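You operate a simulated robot arm through the tools that you are given. There is no shell and no other tool. Be economical: measure what you need, move in short steps, check, and stop when the job is done.

The job below is to be done with a simulated robot arm. You get a single attempt, and the scene is never put back.

JOB
Give the board marked blue mix its two coats, in that order.
Fine: use nest C and stop 2 and leave the slider there; no streaks; leave the valves as set for the second coat; mix takes both valves; the other boards stay dry where they lie; leave the latch, inserts and screens as they are.

It is judged by the outcome, as a careful person would: the job done as asked, and still so three seconds after it is handed in. It fails if anything else is knocked over, pushed out of place, dropped, spilled or broken.

ROBOT AND FRAMES
A 7-joint arm with a two-finger parallel gripper, fixed in place. Base frame: the origin is at the foot of the arm, x ahead of it, y to its left, z up. Lengths are in mm, angles in degrees, forces in N, time in s.
Its first joint turns from -166.0 to 166.0 degrees. Payload 1.57 kg.
The TCP is the grasp point between the finger pads, 30 mm short of the fingertips. In the tool frame z runs along the fingers and y along their closing line. Largest opening 110 mm; finger width 24, thickness 12; the body of the gripper, 48 by 112 mm, starts 78 mm behind the TCP.
Orientation is told as [roll, pitch, yaw] about the base's x, y, z axes, in that order, counted from this pose: with the fingers straight down and closing along the base's y, the tool's x points along the base's -x, its y along +y and its z along -z.

CONTROLS
- The arm moves only by the tool move_arm. Its argument "rows" is a list that holds one entry, the list of rows, each a list of 7 numbers: the turn, a rotation vector about the base's x, y, z in degrees, then the shift along the base's x, y, z in cm, then the finger opening in cm, from 0 to 11. In form: [[[rx, ry, rz, tx, ty, tz, jaw], ...]]. A call has 1 to 20 rows; each row shifts and turns the commanded pose from where the row before left it. Each row takes 0.2 s and may step no farther than 50 mm and 8.6 degrees from the row before; otherwise, or with a gripper value out of range, the whole call is refused. Where a pose cannot be reached the arm comes as near as it can. A force on the tool above 40 N (or 10 N above the force at the start of the call, whichever is more), or a blocked arm, ends the call early, and 0.2 s more pass. Each finger travels about 45 mm/s and halts on what it meets, pressing with about 26 N; the grip force reading is that of the motor and also rises with nothing between the fingers. The clock runs only during rows and for 0.2 s after the last one: add rows that do not move to give the fingers time. It gives the time, the measured TCP pose, the force on the tool (base axes), the opening and the grip force at its end, in the units of the frame above (readings bear some noise), and new pictures: "views" is both (left out), scene, wrist or none.
- Cameras (640 x 400 px; columns grow to the right, rows downward): "scene" is fixed at [48.2, -499.2, 1709.3]; the picture's right is [0.75, -0.66, 0.00], its down [-0.55, -0.62, -0.56] and it looks along [0.37, 0.42, -0.83] (base axes); focal length 267 px, centre (320, 200). "wrist" rides on the gripper at [70, 16, -141] in the tool frame; the picture's right is [-0.23, 0.97, 0.00], its down [-0.86, -0.20, -0.48] and it looks along [-0.47, -0.11, 0.88] (tool axes); focal length 222 px, centre (320, 200). There is no depth. A picture from a camera that has moved, and an enlarged one, comes with that camera's place and axes in the base frame and with its lens.
- slide_trunk(by): slides the trunk up (or, below 0, down) by that many mm; the arm rides with it, the base frame stays. It gives what a move gives, with no picture.
- zoom(camera, box): a new picture of the part [left, top, right, bottom] of that camera's present view, enlarged. It takes no simulated time.
- sign_off(): hands the job in; it is judged then, once.

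Work in short steps. Places have to be worked out from the pictures, the camera data and where the tool is seen: move nearer, look again, correct. Check each grasp and each placing, and mend what went wrong. You have 120 turns and 170 pictures in all, those below and enlarged ones among them. Open the gripper and draw the arm clear of the work before you hand the job in, unless the task says otherwise; then end with one line.

The tools are called as a command line: name --argument value ..., lists and objects as JSON in quotes. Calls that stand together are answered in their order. move_arm: Moves the arm, as the interface text tells. Its arguments: {"type":"object","properties":{"rows":{"type":"array"},"views":{"type":"string","enum":["both","scene","wrist","none"]}},"required":["rows"]} The other tools are called the same way: slide_trunk (by) slides the trunk up or down; zoom (camera, box) takes an enlarged picture of a part of a camera's view; sign_off () hands the job in.

At the start:

```text
time: 0.0
eef_pos: [390.1, 120.4, 1272.3]
tool_rot: [0.1, 0.0, 0.0]
ft_force: [-0.1, -0.8, -0.5]
width: 110.2
finger_force: 0.0
trunk travel left (down, up): [-525.0, 65.0]
```

scene: 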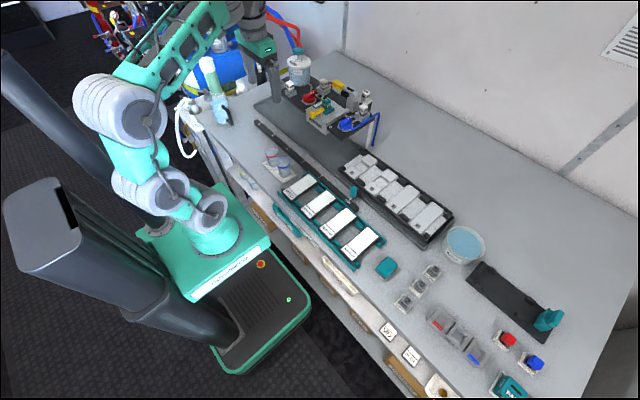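
wrist: 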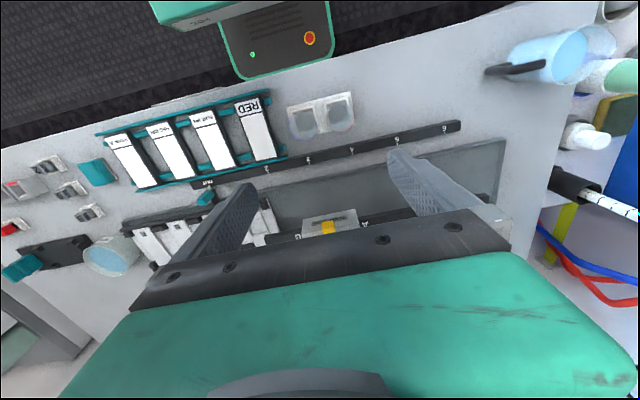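

I start by looking closely at the main parts of the scene.

zoom --camera "scene" --box '[250, 40, 410, 140]'

zoom --camera "scene" --box '[250, 130, 410, 280]'

zoom --camera "scene" --box '[370, 230, 570, 400]'

zoom --camera "wrist" --box '[80, 80, 280, 200]'

```text
4.00 times, centred on (330, 90) of scene
camera zoom: at [48.2, -499.2, 1709.3], right [0.75, -0.66, 0.0], down [-0.55, -0.62, -0.56], along [0.37, 0.42, -0.83], focal length 1067 px, centre (280, 640)
```

zoom: 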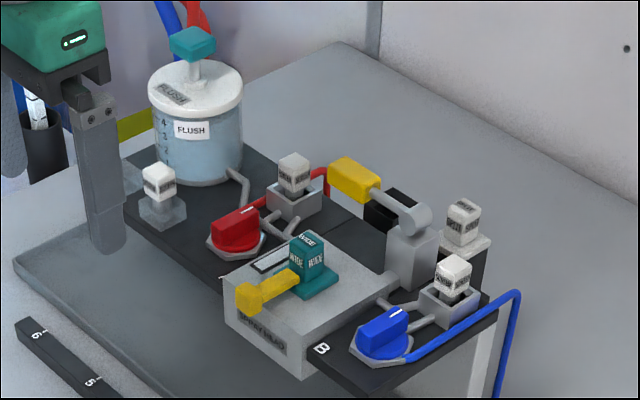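

```text
2.67 times, centred on (330, 205) of scene
camera zoom: at [48.2, -499.2, 1709.3], right [0.75, -0.66, 0.0], down [-0.55, -0.62, -0.56], along [0.37, 0.42, -0.83], focal length 711 px, centre (293, 187)
```

zoom: 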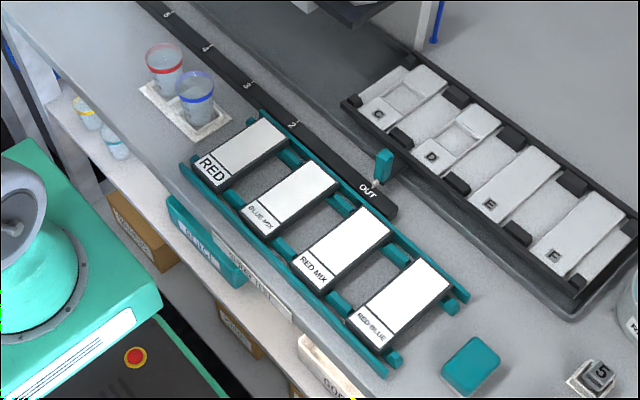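

```text
2.35 times, centred on (470, 315) of scene
camera zoom: at [48.2, -499.2, 1709.3], right [0.75, -0.66, 0.0], down [-0.55, -0.62, -0.56], along [0.37, 0.42, -0.83], focal length 628 px, centre (-33, -71)
```

zoom: 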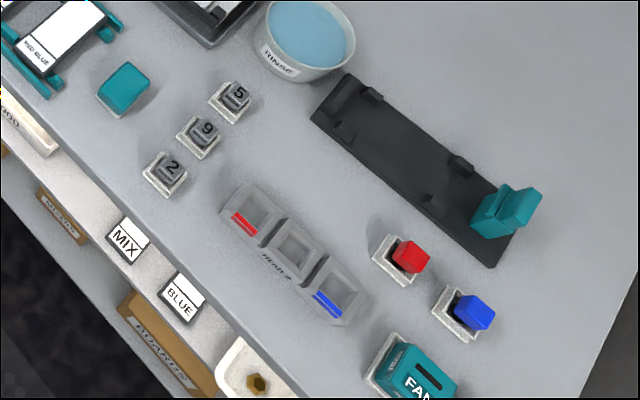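

```text
3.20 times, centred on (180, 140) of wrist
camera zoom: at [319.2, 137.3, 1414.1], right [0.23, 0.97, 0.0], down [0.86, -0.2, 0.48], along [0.47, -0.11, -0.88], focal length 711 px, centre (768, 392)
```

zoom: 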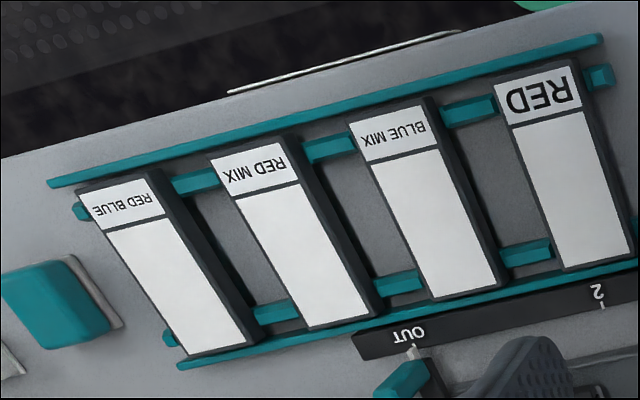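

The two cameras together put the work top near z≈920, higher than stated, so I'll check heights carefully. Next I move the wrist camera over the spray station.

move_arm --rows '[[[0, 0, 0, 4, 3, 0, 11], [0, 0, 0, 4, 3, 0, 11], [0, 0, 0, 4, 4, 0, 11], [0, 0, 0, 0, 0, 0, 11]]]' --views "both"

```text
refused: row 3 steps farther than a row can; nothing moved
```

Row 3 was over the step limit, so I split it smaller.

move_arm --rows '[[[0, 0, 0, 3, 3, 0, 11], [0, 0, 0, 3, 3, 0, 11], [0, 0, 0, 3, 3, 0, 11], [0, 0, 0, 3, 2, 0, 11], [0, 0, 0, 0, 0, 0, 11]]]' --views "both"

```text
time: 1.2
eef_pos: [508.9, 233.2, 1271.2]
tool_rot: [0.0, -0.1, 0.0]
ft_force: [-0.3, -0.1, -1.2]
width: 109.9
finger_force: 0.1
trunk travel left (down, up): [-525.0, 65.0]
camera wrist: at [437.6, 247.9, 1413.4], right [0.23, 0.97, 0.0], down [0.85, -0.2, 0.48], along [0.47, -0.11, -0.88], focal length 222 px, centre (320, 200)
```

scene: 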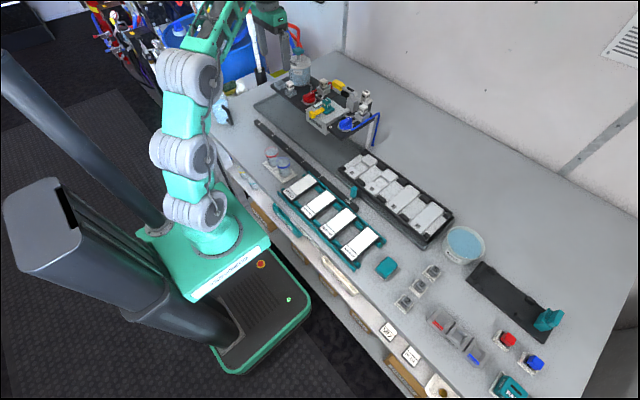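
wrist: 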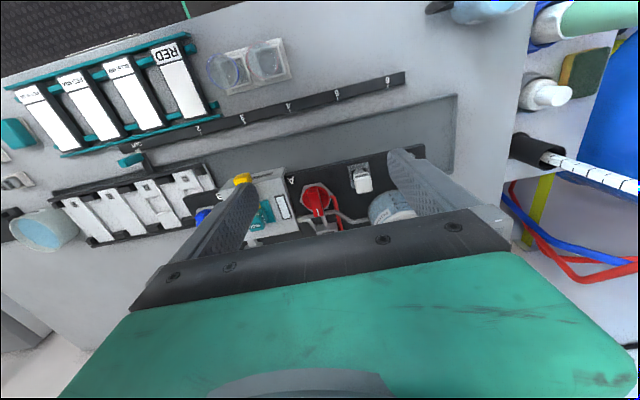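

The station stands raised, with the valve tops around z≈1075. I move forward so its parts sit above the fingers in the wrist picture.

move_arm --rows '[[[0, 0, 0, 3, 0, 0, 11], [0, 0, 0, 4, 0, 0, 11], [0, 0, 0, 0, 0, 0, 11]]]' --views "wrist"

zoom --camera "wrist" --box '[180, 80, 460, 240]'

```text
time: 2.0
eef_pos: [573.7, 229.1, 1268.1]
tool_rot: [0.0, -0.1, 0.0]
ft_force: [0.0, 0.0, 0.7]
width: 109.7
finger_force: 0.1
out of reach, approached as far as the arm can: row 2
trunk travel left (down, up): [-525.0, 65.0]
camera wrist: at [503.2, 245.4, 1410.3], right [0.23, 0.97, 0.0], down [0.85, -0.2, 0.48], along [0.47, -0.11, -0.88], focal length 222 px, centre (320, 200)
```

wrist: 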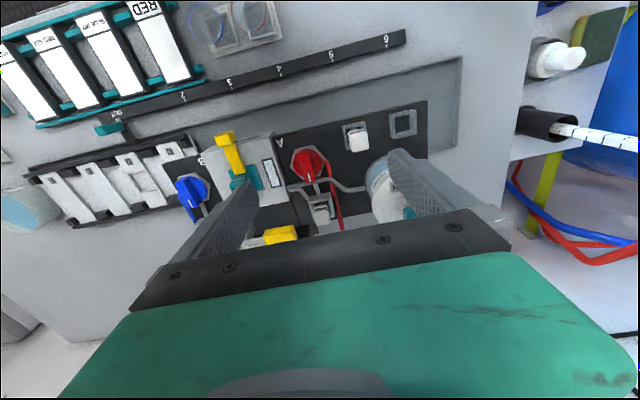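

```text
2.29 times, centred on (320, 160) of wrist
camera zoom: at [503.2, 245.4, 1410.3], right [0.23, 0.97, 0.0], down [0.85, -0.2, 0.48], along [0.47, -0.11, -0.88], focal length 508 px, centre (320, 291)
```

zoom: 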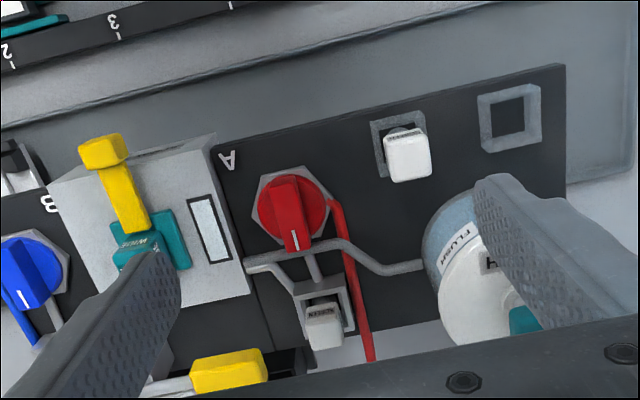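

The arm is at its reach limit here. I use strong enlargements of the fixed camera to read the labels.

zoom --camera "scene" --box '[296, 88, 346, 120]'

zoom --camera "scene" --box '[328, 76, 384, 136]'

zoom --camera "scene" --box '[270, 45, 330, 105]'

zoom --camera "scene" --box '[335, 140, 460, 250]'

zoom --camera "scene" --box '[420, 300, 550, 400]'

zoom --camera "scene" --box '[440, 220, 580, 340]'

zoom --camera "scene" --box '[225, 140, 305, 230]'

```text
12.50 times, centred on (321, 104) of scene
camera zoom: at [48.2, -499.2, 1709.3], right [0.75, -0.66, 0.0], down [-0.55, -0.62, -0.56], along [0.37, 0.42, -0.83], focal length 3334 px, centre (308, 1400)
```

zoom: 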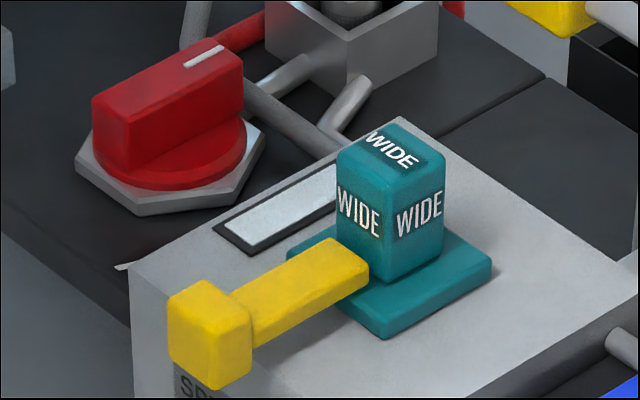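

```text
6.67 times, centred on (356, 106) of scene
camera zoom: at [48.2, -499.2, 1709.3], right [0.75, -0.66, 0.0], down [-0.55, -0.62, -0.56], along [0.37, 0.42, -0.83], focal length 1778 px, centre (80, 827)
```

zoom: 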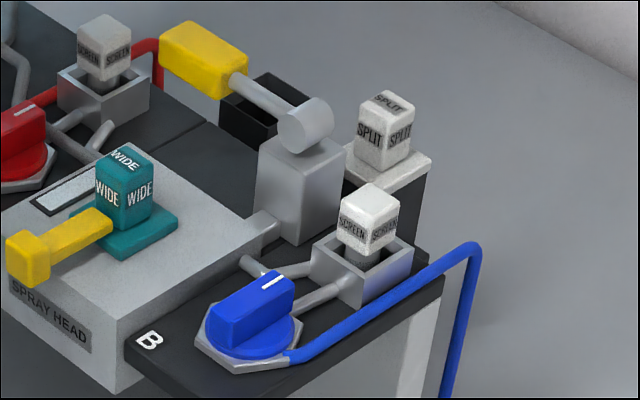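

```text
6.67 times, centred on (300, 75) of scene
camera zoom: at [48.2, -499.2, 1709.3], right [0.75, -0.66, 0.0], down [-0.55, -0.62, -0.56], along [0.37, 0.42, -0.83], focal length 1778 px, centre (453, 1033)
```

zoom: 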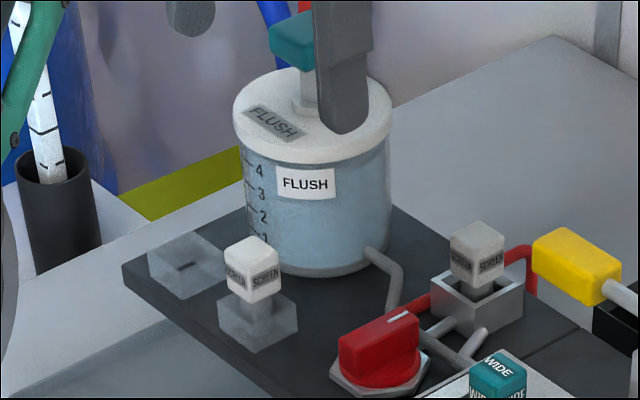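

```text
3.64 times, centred on (398, 195) of scene
camera zoom: at [48.2, -499.2, 1709.3], right [0.75, -0.66, 0.0], down [-0.55, -0.62, -0.56], along [0.37, 0.42, -0.83], focal length 970 px, centre (38, 218)
```

zoom: 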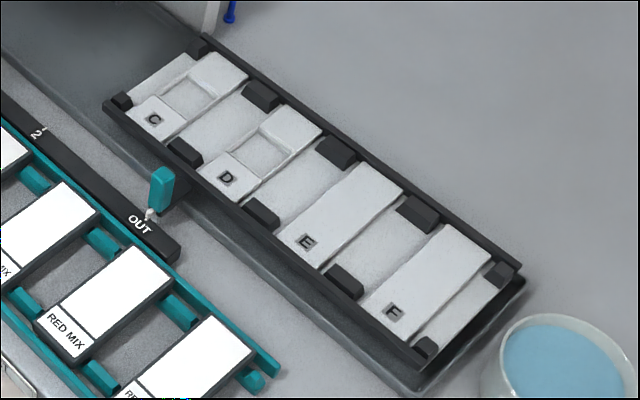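

```text
4.00 times, centred on (485, 350) of scene
camera zoom: at [48.2, -499.2, 1709.3], right [0.75, -0.66, 0.0], down [-0.55, -0.62, -0.56], along [0.37, 0.42, -0.83], focal length 1067 px, centre (-340, -400)
```

zoom: 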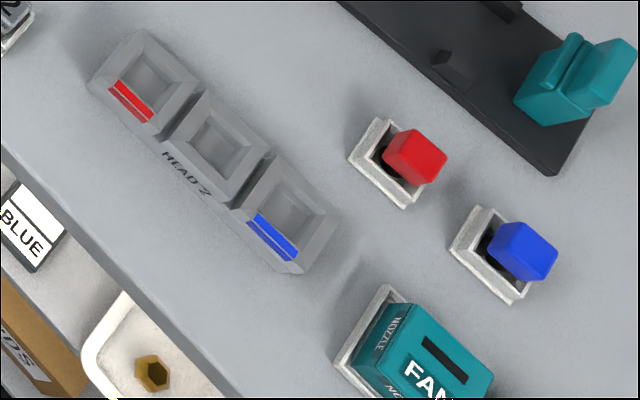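

```text
3.33 times, centred on (510, 280) of scene
camera zoom: at [48.2, -499.2, 1709.3], right [0.75, -0.66, 0.0], down [-0.55, -0.62, -0.56], along [0.37, 0.42, -0.83], focal length 889 px, centre (-313, -67)
```

zoom: 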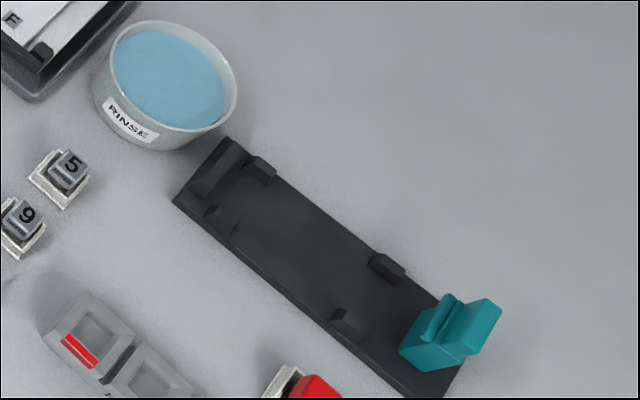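

```text
4.44 times, centred on (265, 185) of scene
camera zoom: at [48.2, -499.2, 1709.3], right [0.75, -0.66, 0.0], down [-0.55, -0.62, -0.56], along [0.37, 0.42, -0.83], focal length 1185 px, centre (564, 267)
```

zoom: 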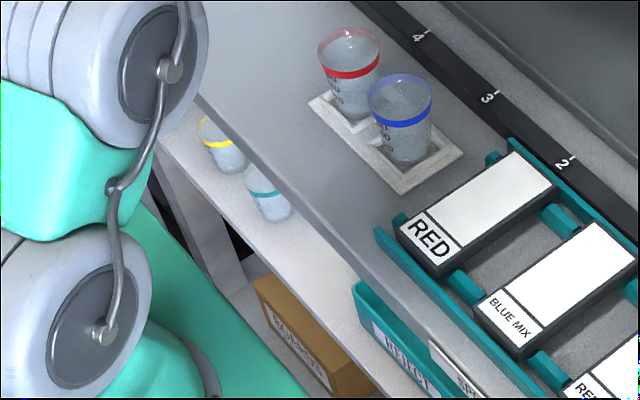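

Layout as I read it:
- The rear yellow lever at about (698,135,1130) looks like the trigger, and the front yellow one holds the nozzle, so it's the latch.
- FLUSH is a pump on the tank.

Now I look at the nests and boards from nearer.

move_arm --rows '[[[0, 0, 0, -1.2, -3.9, -1.2, 11], [0, 0, 0, -1.2, -3.9, -1.2, 11], [0, 0, 0, -1.2, -3.9, -1.2, 11], [0, 0, 0, -1.2, -3.9, -1.2, 11], [0, 0, 0, -1.2, -3.9, -1.2, 11], [0, 0, 0, -1.2, -3.9, -1.2, 11], [0, 0, 0, -1.2, -3.9, -1.2, 11], [0, 0, 0, -1.2, -3.9, -1.2, 11], [0, 0, 0, 0, 0, 0, 11]]]' --views "wrist"

zoom --camera "wrist" --box '[160, 20, 480, 220]'

```text
time: 4.0
eef_pos: [475.4, -84.6, 1169.8]
tool_rot: [0.0, 0.0, 0.0]
ft_force: [-0.4, 0.4, 0.5]
width: 110.0
finger_force: 0.1
trunk travel left (down, up): [-525.0, 65.0]
camera wrist: at [405.6, -69.7, 1311.7], right [0.23, 0.97, 0.0], down [0.86, -0.2, 0.48], along [0.47, -0.11, -0.88], focal length 222 px, centre (320, 200)
```

wrist: 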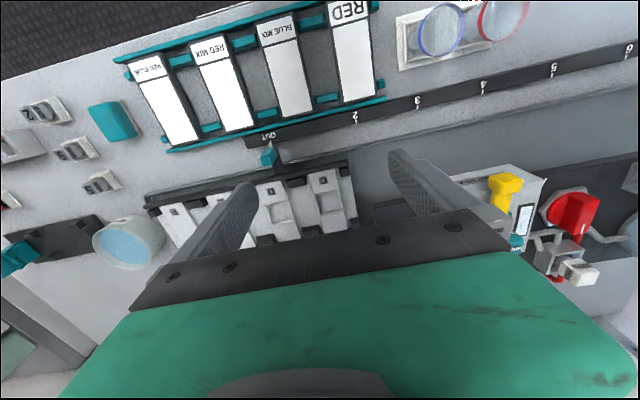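

```text
2.00 times, centred on (320, 120) of wrist
camera zoom: at [405.6, -69.7, 1311.7], right [0.23, 0.97, 0.0], down [0.86, -0.2, 0.48], along [0.47, -0.11, -0.88], focal length 444 px, centre (320, 360)
```

zoom: 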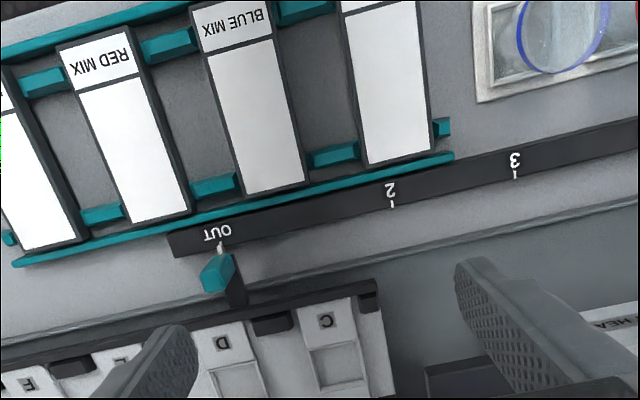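

Boards run along x, about 55 mm wide with 98 mm pitch, and BLUE MIX is centred near (387,-118). I examine nest C closely and the handle.

zoom --camera "scene" --box '[338, 145, 402, 185]'

zoom --camera "wrist" --box '[230, 130, 400, 240]'

zoom --camera "scene" --box '[290, 185, 350, 225]'

```text
10.00 times, centred on (370, 165) of scene
camera zoom: at [48.2, -499.2, 1709.3], right [0.75, -0.66, 0.0], down [-0.55, -0.62, -0.56], along [0.37, 0.42, -0.83], focal length 2667 px, centre (-180, 550)
```

zoom: 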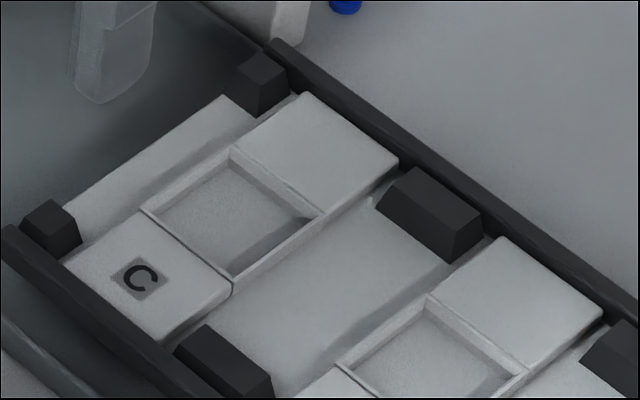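

```text
3.64 times, centred on (315, 185) of wrist
camera zoom: at [405.6, -69.7, 1311.7], right [0.23, 0.97, 0.0], down [0.86, -0.2, 0.48], along [0.47, -0.11, -0.88], focal length 808 px, centre (338, 254)
```

zoom: 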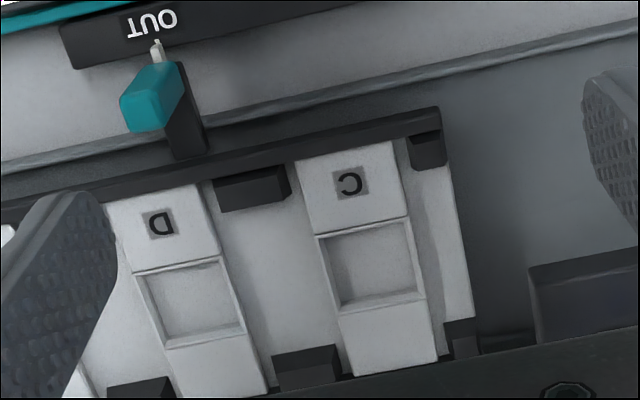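

```text
10.00 times, centred on (320, 205) of scene
camera zoom: at [48.2, -499.2, 1709.3], right [0.75, -0.66, 0.0], down [-0.55, -0.62, -0.56], along [0.37, 0.42, -0.83], focal length 2667 px, centre (320, 150)
```

zoom: 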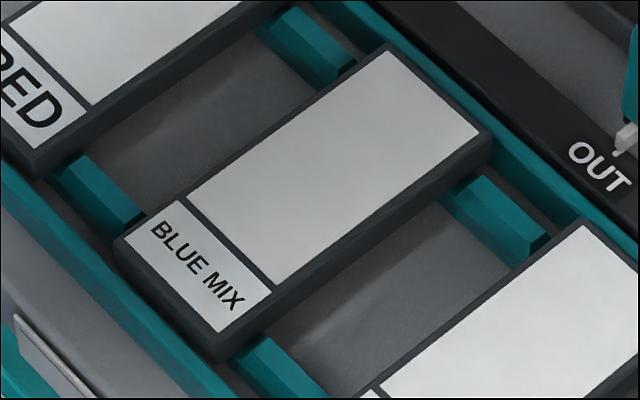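

Estimates so far: nest C pad centre ≈ (605,-101,949) and board BLUE MIX centre ≈ (380,-114.5,928). I move above the board with the jaws at 88 mm and check the alignment.

move_arm --rows '[[[0, 0, 0, -2.4, -0.75, -3.5, 8.8], [0, 0, 0, -2.4, -0.75, -3.5, 8.8], [0, 0, 0, -2.4, -0.75, -3.5, 8.8], [0, 0, 0, -2.34, -0.75, -3.5, 8.8], [0, 0, 0, 0, 0, 0, 8.8]]]' --views "both"

zoom --camera "scene" --box '[270, 150, 370, 220]'

```text
time: 5.2
eef_pos: [378.3, -115.7, 1031.7]
tool_rot: [0.0, 0.0, -0.1]
ft_force: [0.2, -0.5, 0.0]
width: 88.0
finger_force: 0.1
trunk travel left (down, up): [-525.0, 65.0]
camera wrist: at [308.5, -99.6, 1172.6], right [0.23, 0.97, 0.0], down [0.86, -0.2, 0.48], along [0.47, -0.11, -0.88], focal length 222 px, centre (320, 200)
```

scene: 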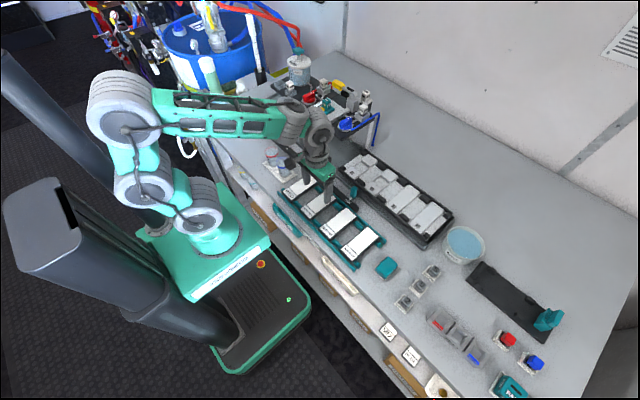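
wrist: 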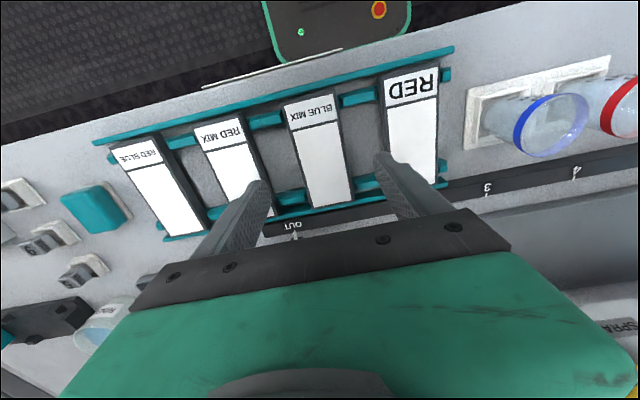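

```text
5.71 times, centred on (320, 185) of scene
camera zoom: at [48.2, -499.2, 1709.3], right [0.75, -0.66, 0.0], down [-0.55, -0.62, -0.56], along [0.37, 0.42, -0.83], focal length 1524 px, centre (320, 286)
```

zoom: 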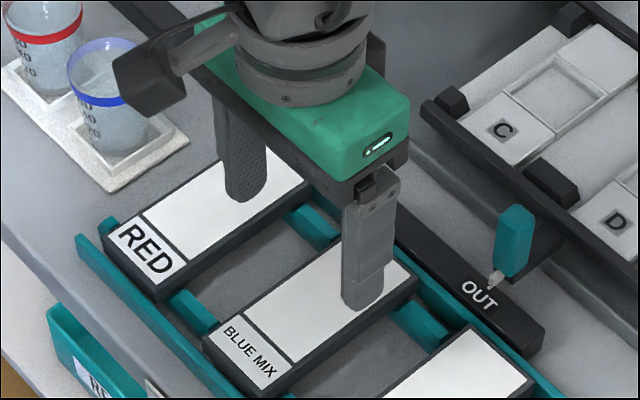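

The board lies between the fingers in both views, maybe 2 mm farther in −y. I lower to bring the tips near the board's top.

move_arm --rows '[[[0, 0, 0, 0, -0.15, -3, 8.8], [0, 0, 0, 0, 0, -2.6, 8.8], [0, 0, 0, 0, 0, 0, 8.8]]]' --views "both"

zoom --camera "scene" --box '[280, 165, 360, 225]'

```text
time: 6.0
eef_pos: [380.4, -117.0, 974.1]
tool_rot: [0.0, -0.1, 0.1]
ft_force: [1.1, 0.1, -0.6]
width: 87.8
finger_force: 0.1
trunk travel left (down, up): [-525.0, 65.0]
camera wrist: at [310.7, -100.3, 1116.3], right [0.23, 0.97, 0.0], down [0.86, -0.2, 0.48], along [0.47, -0.11, -0.88], focal length 222 px, centre (320, 200)
```

scene: 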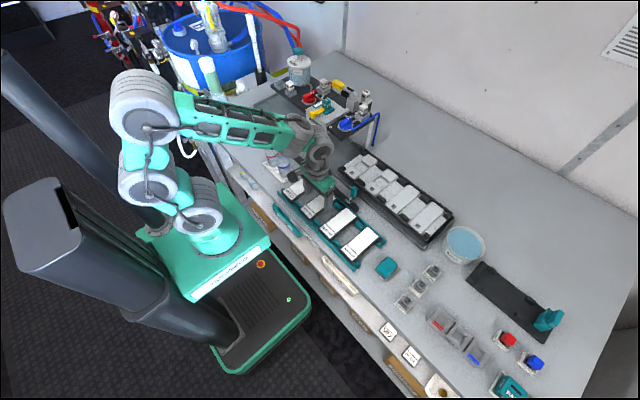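
wrist: 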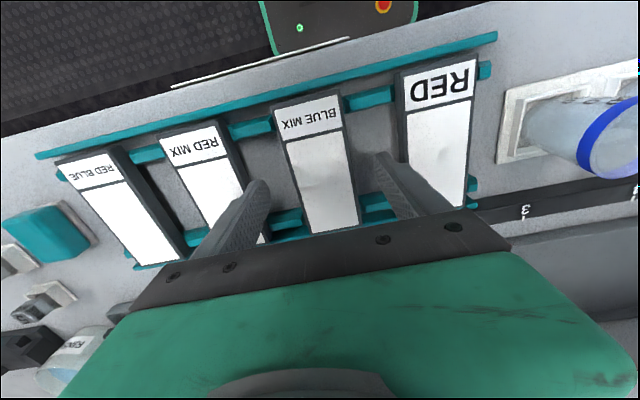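

```text
6.67 times, centred on (320, 195) of scene
camera zoom: at [48.2, -499.2, 1709.3], right [0.75, -0.66, 0.0], down [-0.55, -0.62, -0.56], along [0.37, 0.42, -0.83], focal length 1778 px, centre (320, 233)
```

zoom: 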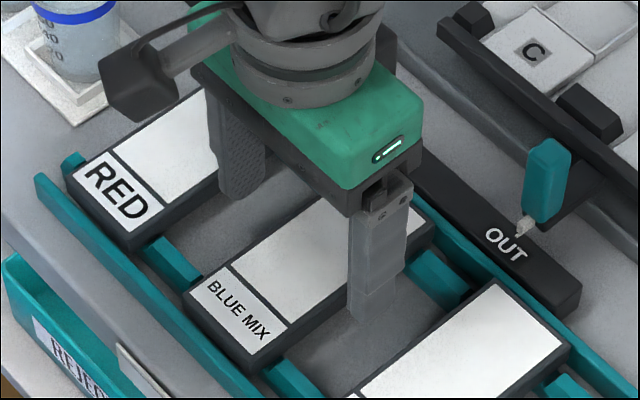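

Both fingers straddle the board, which is now at y≈-114.5 by the wrist view. I lower 25 mm, shifting 2 mm.

move_arm --rows '[[[0, 0, 0, 0, 0.2, -1, 8.8], [0, 0, 0, 0, 0, -1, 8.8], [0, 0, 0, 0, 0, -0.5, 8.8], [0, 0, 0, 0, 0, 0, 8.8]]]' --views "wrist"

zoom --camera "scene" --box '[290, 170, 350, 220]'

```text
time: 7.0
eef_pos: [381.6, -114.0, 950.0]
tool_rot: [0.0, 0.0, 0.0]
ft_force: [0.5, 0.6, -0.5]
width: 88.1
finger_force: 0.1
trunk travel left (down, up): [-525.0, 65.0]
camera wrist: at [311.9, -97.6, 1092.0], right [0.23, 0.97, 0.0], down [0.86, -0.2, 0.48], along [0.47, -0.11, -0.88], focal length 222 px, centre (320, 200)
```

wrist: 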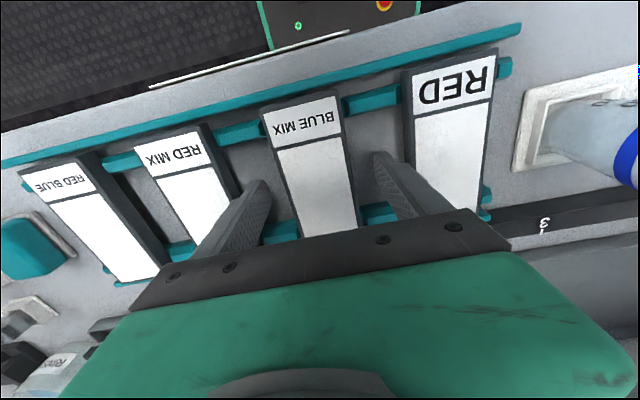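

```text
8.00 times, centred on (320, 195) of scene
camera zoom: at [48.2, -499.2, 1709.3], right [0.75, -0.66, 0.0], down [-0.55, -0.62, -0.56], along [0.37, 0.42, -0.83], focal length 2134 px, centre (320, 240)
```

zoom: 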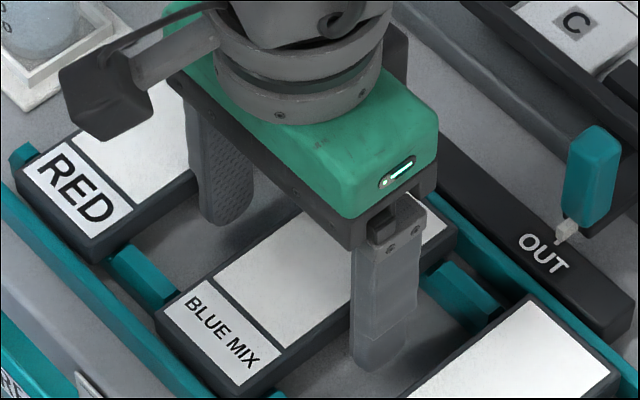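

The tips look about 10–15 mm above the table. I lower a further 9 mm in small steps, watching the force.

move_arm --rows '[[[0, 0, 0, 0, 0, -0.3, 8.8], [0, 0, 0, 0, 0, -0.3, 8.8], [0, 0, 0, 0, 0, -0.3, 8.8], [0, 0, 0, 0, 0, 0, 8.8]]]' --views "none"

zoom --camera "scene" --box '[300, 180, 350, 220]'

```text
time: 8.0
eef_pos: [381.3, -111.8, 940.9]
tool_rot: [0.0, 0.0, 0.0]
ft_force: [-1.3, -0.3, 0.6]
width: 87.8
finger_force: 0.1
trunk travel left (down, up): [-525.0, 65.0]
```

```text
10.00 times, centred on (325, 200) of scene
camera zoom: at [48.2, -499.2, 1709.3], right [0.75, -0.66, 0.0], down [-0.55, -0.62, -0.56], along [0.37, 0.42, -0.83], focal length 2667 px, centre (270, 200)
```

zoom: 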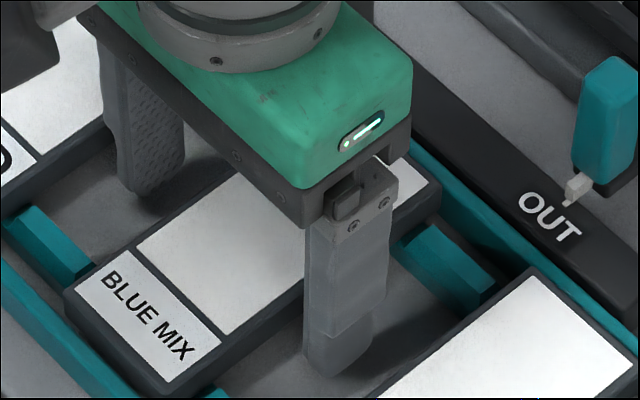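

Fingertips are about 19 mm below the board's top, clear of the table. I close on it.

move_arm --rows '[[[0, 0, 0, 0, 0, 0, 7], [0, 0, 0, 0, 0, 0, 6], [0, 0, 0, 0, 0, 0, 4.5], [0, 0, 0, 0, 0, 0, 4.5], [0, 0, 0, 0, 0, 0, 4.5]]]' --views "wrist"

```text
time: 9.2
eef_pos: [381.2, -112.4, 940.8]
tool_rot: [0.0, 0.0, 0.0]
ft_force: [0.6, -0.8, 1.3]
width: 54.9
finger_force: 26.3
trunk travel left (down, up): [-525.0, 65.0]
camera wrist: at [311.5, -96.3, 1082.7], right [0.23, 0.97, 0.0], down [0.85, -0.2, 0.48], along [0.47, -0.11, -0.88], focal length 222 px, centre (320, 200)
```

wrist: 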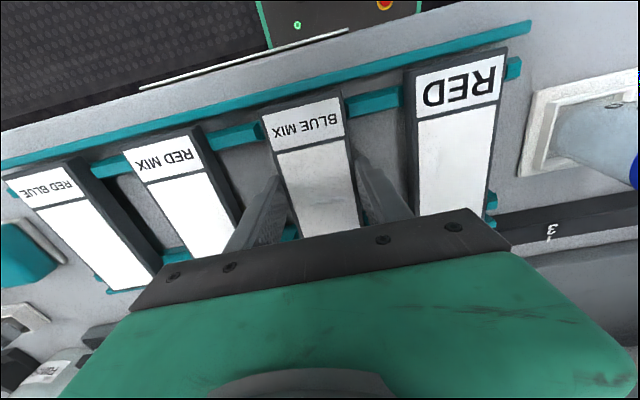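

The board is held at 54.9 mm. I lift straight up 110 mm and check.

move_arm --rows '[[[0, 0, 0, 0, 0, 2, 4.5], [0, 0, 0, 0, 0, 3, 4.5], [0, 0, 0, 0, 0, 3, 4.5], [0, 0, 0, 0, 0, 3, 4.5], [0, 0, 0, 0, 0, 0, 4.5]]]' --views "wrist"

zoom --camera "scene" --box '[270, 140, 370, 220]'

```text
time: 10.4
eef_pos: [381.4, -114.1, 1049.8]
tool_rot: [0.0, 0.1, 0.0]
ft_force: [0.1, 0.3, -0.5]
width: 55.1
finger_force: 26.0
trunk travel left (down, up): [-525.0, 65.0]
camera wrist: at [310.8, -98.5, 1191.4], right [0.23, 0.97, 0.0], down [0.85, -0.2, 0.48], along [0.47, -0.11, -0.88], focal length 222 px, centre (320, 200)
```

wrist: 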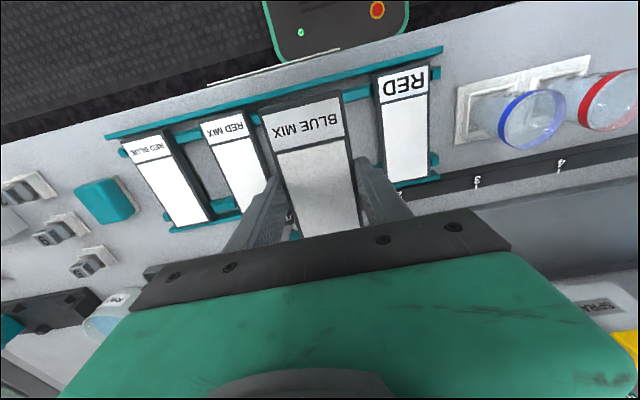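

```text
5.00 times, centred on (320, 180) of scene
camera zoom: at [48.2, -499.2, 1709.3], right [0.75, -0.66, 0.0], down [-0.55, -0.62, -0.56], along [0.37, 0.42, -0.83], focal length 1334 px, centre (320, 300)
```

zoom: 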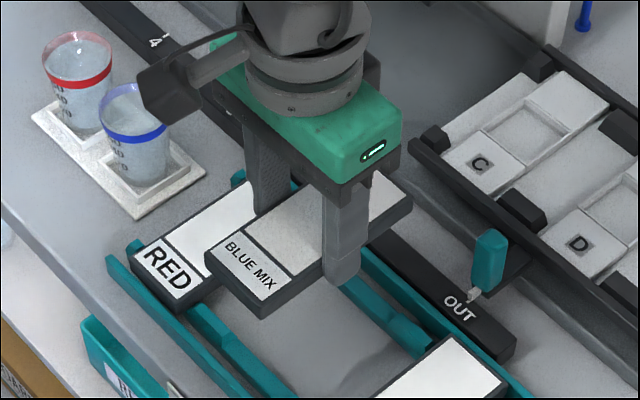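

The board is lifted level. I carry it over nest C at z≈1050.

move_arm --rows '[[[0, 0, 0, 3.7, 0.2, 0, 4.5], [0, 0, 0, 3.7, 0.2, 0, 4.5], [0, 0, 0, 3.7, 0.2, 0, 4.5], [0, 0, 0, 3.7, 0.2, 0, 4.5], [0, 0, 0, 3.7, 0.2, 0, 4.5], [0, 0, 0, 3.7, 0.2, 0, 4.5], [0, 0, 0, 0, 0, 0, 4.5]]]' --views "wrist"

zoom --camera "scene" --box '[320, 110, 420, 190]'

```text
time: 12.0
eef_pos: [602.5, -99.3, 1052.0]
tool_rot: [-0.1, 0.0, 0.0]
ft_force: [-0.8, 0.8, -1.1]
width: 54.9
finger_force: 25.8
trunk travel left (down, up): [-525.0, 65.0]
camera wrist: at [533.4, -82.9, 1193.8], right [0.23, 0.97, 0.0], down [0.86, -0.2, 0.48], along [0.47, -0.11, -0.88], focal length 222 px, centre (320, 200)
```

wrist: 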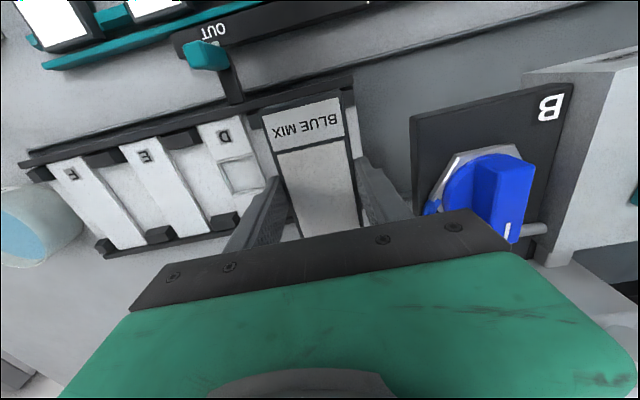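

```text
5.00 times, centred on (370, 150) of scene
camera zoom: at [48.2, -499.2, 1709.3], right [0.75, -0.66, 0.0], down [-0.55, -0.62, -0.56], along [0.37, 0.42, -0.83], focal length 1334 px, centre (70, 450)
```

zoom: 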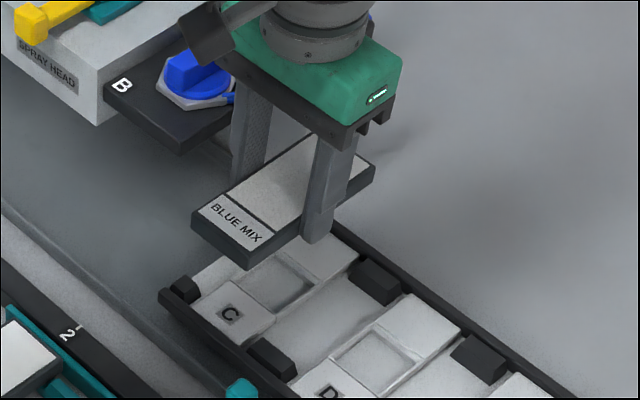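

Plate edge of the valve bridge is near y≈-20, so the gripper clears. I go down 40 mm and check the alignment over the nest.

move_arm --rows '[[[0, 0, 0, 0.1, -0.1, -2, 4.5], [0, 0, 0, 0, 0, -2, 4.5], [0, 0, 0, 0, 0, 0, 4.5]]]' --views "wrist"

zoom --camera "scene" --box '[330, 125, 410, 185]'

zoom --camera "wrist" --box '[200, 50, 440, 210]'

```text
time: 12.8
eef_pos: [604.4, -98.8, 1011.0]
tool_rot: [0.0, 0.0, -0.1]
ft_force: [0.5, 0.4, 0.1]
width: 55.1
finger_force: 25.6
trunk travel left (down, up): [-525.0, 65.0]
camera wrist: at [534.8, -83.7, 1152.8], right [0.23, 0.97, 0.0], down [0.86, -0.2, 0.48], along [0.47, -0.11, -0.88], focal length 222 px, centre (320, 200)
```

wrist: 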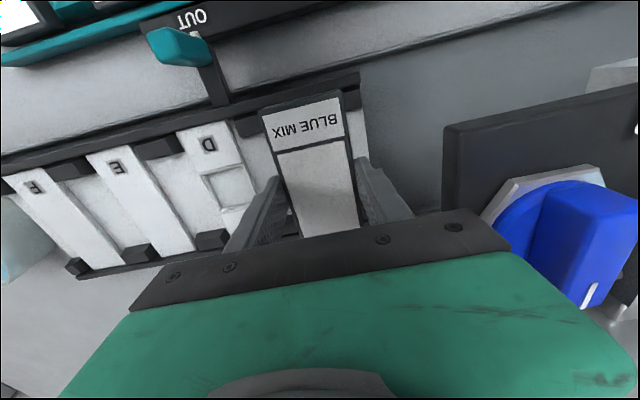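

```text
6.67 times, centred on (370, 155) of scene
camera zoom: at [48.2, -499.2, 1709.3], right [0.75, -0.66, 0.0], down [-0.55, -0.62, -0.56], along [0.37, 0.42, -0.83], focal length 1778 px, centre (-13, 500)
```

zoom: 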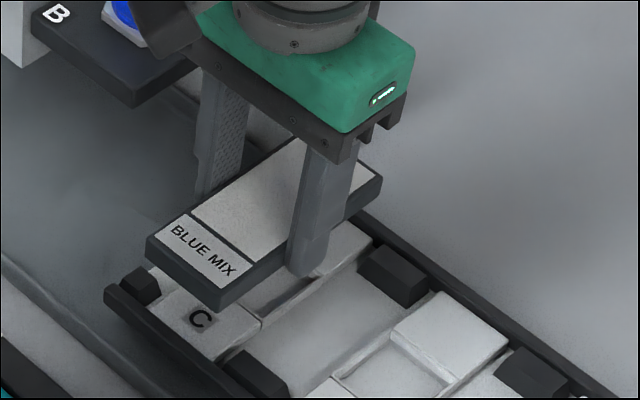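

```text
2.50 times, centred on (320, 130) of wrist
camera zoom: at [534.8, -83.7, 1152.8], right [0.23, 0.97, 0.0], down [0.86, -0.2, 0.48], along [0.47, -0.11, -0.88], focal length 555 px, centre (320, 375)
```

zoom: 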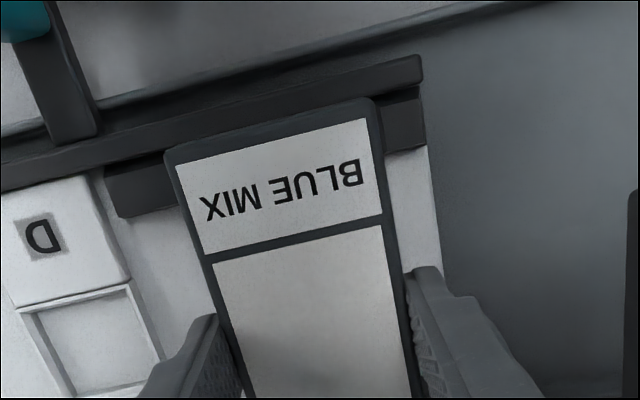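

Working out the edges: the board's centre is ≈(607,-99.5) and the nest's centre ≈(611,-97). I shift +4, +2 mm and descend 18 mm, then look again.

move_arm --rows '[[[0, 0, 0, 0.4, 0.2, -0.8, 4.5], [0, 0, 0, 0, 0, -1, 4.5], [0, 0, 0, 0, 0, 0, 4.5]]]' --views "wrist"

zoom --camera "scene" --box '[340, 135, 400, 180]'

zoom --camera "wrist" --box '[220, 70, 400, 190]'

```text
time: 13.6
eef_pos: [608.2, -100.1, 993.4]
tool_rot: [0.1, 0.0, 0.0]
ft_force: [-0.1, 0.3, 0.2]
width: 55.1
finger_force: 25.8
trunk travel left (down, up): [-525.0, 65.0]
camera wrist: at [538.7, -84.2, 1134.9], right [0.23, 0.97, 0.0], down [0.86, -0.2, 0.48], along [0.47, -0.11, -0.88], focal length 222 px, centre (320, 200)
```

wrist: 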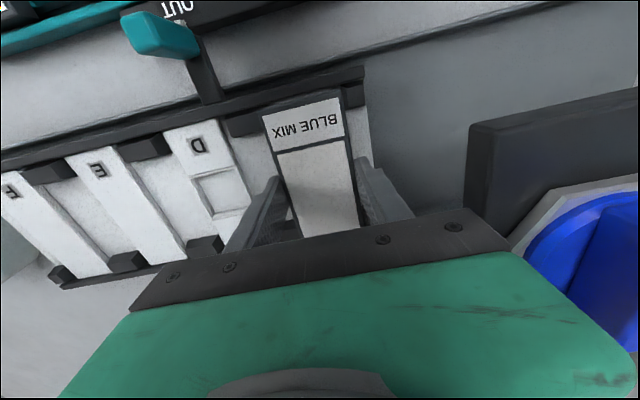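

```text
8.89 times, centred on (370, 158) of scene
camera zoom: at [48.2, -499.2, 1709.3], right [0.75, -0.66, 0.0], down [-0.55, -0.62, -0.56], along [0.37, 0.42, -0.83], focal length 2371 px, centre (-124, 578)
```

zoom: 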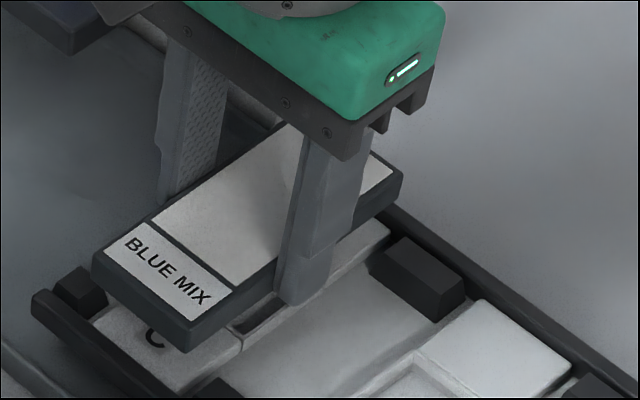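

```text
3.33 times, centred on (310, 130) of wrist
camera zoom: at [538.7, -84.2, 1134.9], right [0.23, 0.97, 0.0], down [0.86, -0.2, 0.48], along [0.47, -0.11, -0.88], focal length 740 px, centre (353, 433)
```

zoom: 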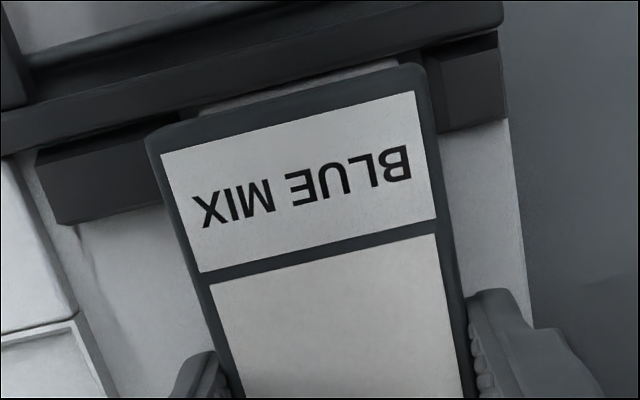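

The tray's bumper tops come out near z≈945, and the board sits about 1.4 mm too far −y. I correct and descend 12 mm.

move_arm --rows '[[[0, 0, 0, 0, 0.14, -0.4, 4.5], [0, 0, 0, 0, 0, -0.8, 4.5], [0, 0, 0, 0, 0, 0, 4.5]]]' --views "wrist"

zoom --camera "scene" --box '[340, 135, 400, 180]'

zoom --camera "wrist" --box '[220, 70, 400, 190]'

```text
time: 14.4
eef_pos: [608.8, -99.3, 981.8]
tool_rot: [0.0, 0.0, -0.1]
ft_force: [0.5, 0.4, -1.4]
width: 55.0
finger_force: 25.9
trunk travel left (down, up): [-525.0, 65.0]
camera wrist: at [538.3, -83.3, 1123.7], right [0.23, 0.97, 0.0], down [0.86, -0.2, 0.48], along [0.47, -0.11, -0.88], focal length 222 px, centre (320, 200)
```

wrist: 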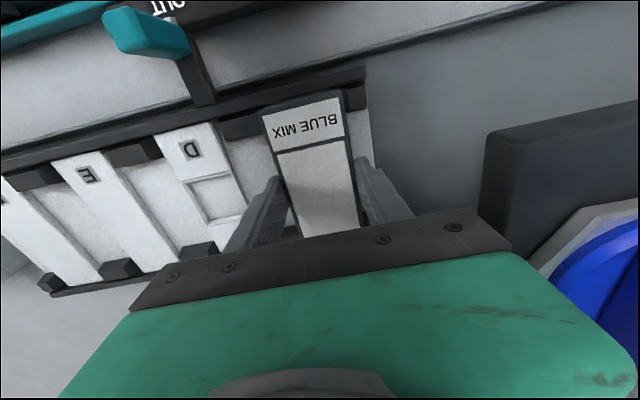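

```text
8.89 times, centred on (370, 158) of scene
camera zoom: at [48.2, -499.2, 1709.3], right [0.75, -0.66, 0.0], down [-0.55, -0.62, -0.56], along [0.37, 0.42, -0.83], focal length 2371 px, centre (-124, 578)
```

zoom: 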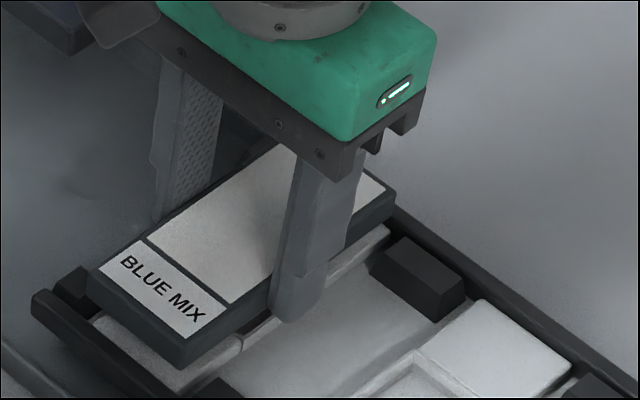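

```text
3.33 times, centred on (310, 130) of wrist
camera zoom: at [538.3, -83.3, 1123.7], right [0.23, 0.97, 0.0], down [0.86, -0.2, 0.48], along [0.47, -0.11, -0.88], focal length 740 px, centre (353, 433)
```

zoom: 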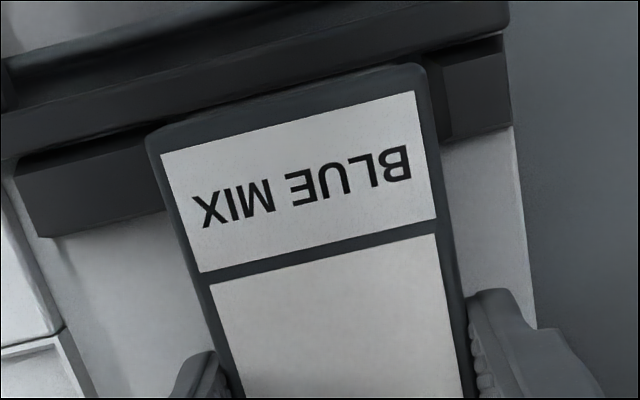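

Alignment looks even on both sides. I descend in 2–3 mm steps, watching the force.

move_arm --rows '[[[0, 0, 0, 0, 0, -0.3, 4.5], [0, 0, 0, 0, 0, -0.3, 4.5], [0, 0, 0, 0, 0, -0.3, 4.5], [0, 0, 0, 0, 0, 0, 4.5]]]' --views "none"

zoom --camera "scene" --box '[340, 140, 390, 180]'

zoom --camera "wrist" --box '[220, 70, 400, 190]'

```text
time: 15.4
eef_pos: [607.9, -97.5, 973.5]
tool_rot: [0.0, 0.0, 0.0]
ft_force: [-0.6, -0.2, -0.3]
width: 54.9
finger_force: 26.3
trunk travel left (down, up): [-525.0, 65.0]
```

```text
10.00 times, centred on (365, 160) of scene
camera zoom: at [48.2, -499.2, 1709.3], right [0.75, -0.66, 0.0], down [-0.55, -0.62, -0.56], along [0.37, 0.42, -0.83], focal length 2667 px, centre (-130, 600)
```

zoom: 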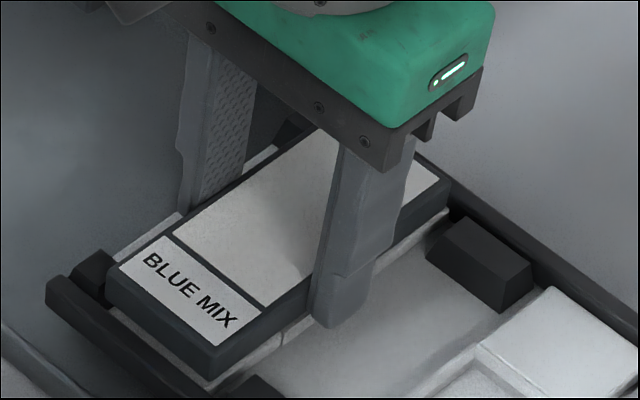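

```text
3.33 times, centred on (310, 130) of wrist
camera zoom: at [538.6, -82.7, 1114.4], right [0.23, 0.97, 0.0], down [0.86, -0.2, 0.48], along [0.47, -0.11, -0.88], focal length 740 px, centre (353, 433)
```

zoom: 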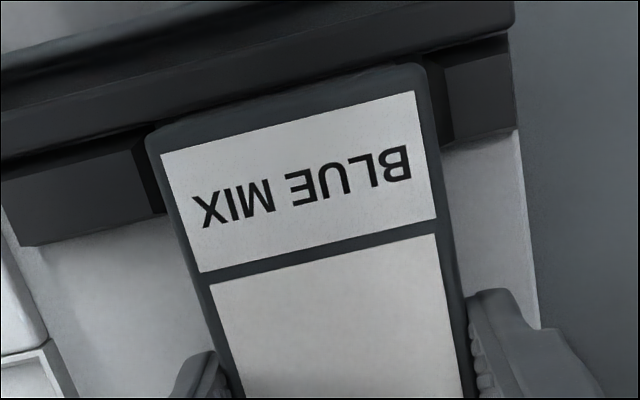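

No contact yet and the board sits between the bevelled bumpers. I keep lowering.

move_arm --rows '[[[0, 0, 0, 0, 0, -0.3, 4.5], [0, 0, 0, 0, 0, -0.3, 4.5], [0, 0, 0, 0, 0, -0.3, 4.5], [0, 0, 0, 0, 0, 0, 4.5]]]' --views "none"

zoom --camera "scene" --box '[340, 140, 390, 180]'

zoom --camera "wrist" --box '[220, 70, 400, 190]'

```text
time: 16.4
eef_pos: [609.8, -99.0, 966.7]
tool_rot: [-0.1, -0.3, 0.0]
ft_force: [0.7, 1.1, 20.2]
width: 55.2
finger_force: 25.7
trunk travel left (down, up): [-525.0, 65.0]
```

```text
10.00 times, centred on (365, 160) of scene
camera zoom: at [48.2, -499.2, 1709.3], right [0.75, -0.66, 0.0], down [-0.55, -0.62, -0.56], along [0.37, 0.42, -0.83], focal length 2667 px, centre (-130, 600)
```

zoom: 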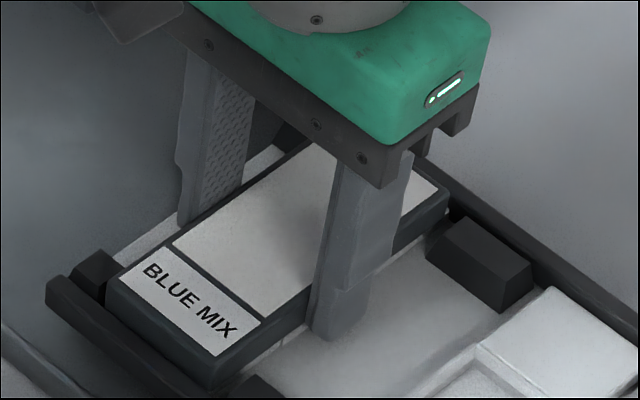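

```text
3.33 times, centred on (310, 130) of wrist
camera zoom: at [538.2, -82.9, 1106.5], right [0.23, 0.97, 0.0], down [0.85, -0.2, 0.48], along [0.47, -0.11, -0.88], focal length 740 px, centre (353, 433)
```

zoom: 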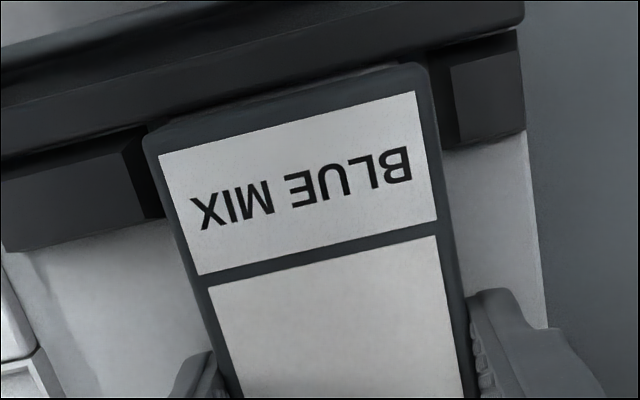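

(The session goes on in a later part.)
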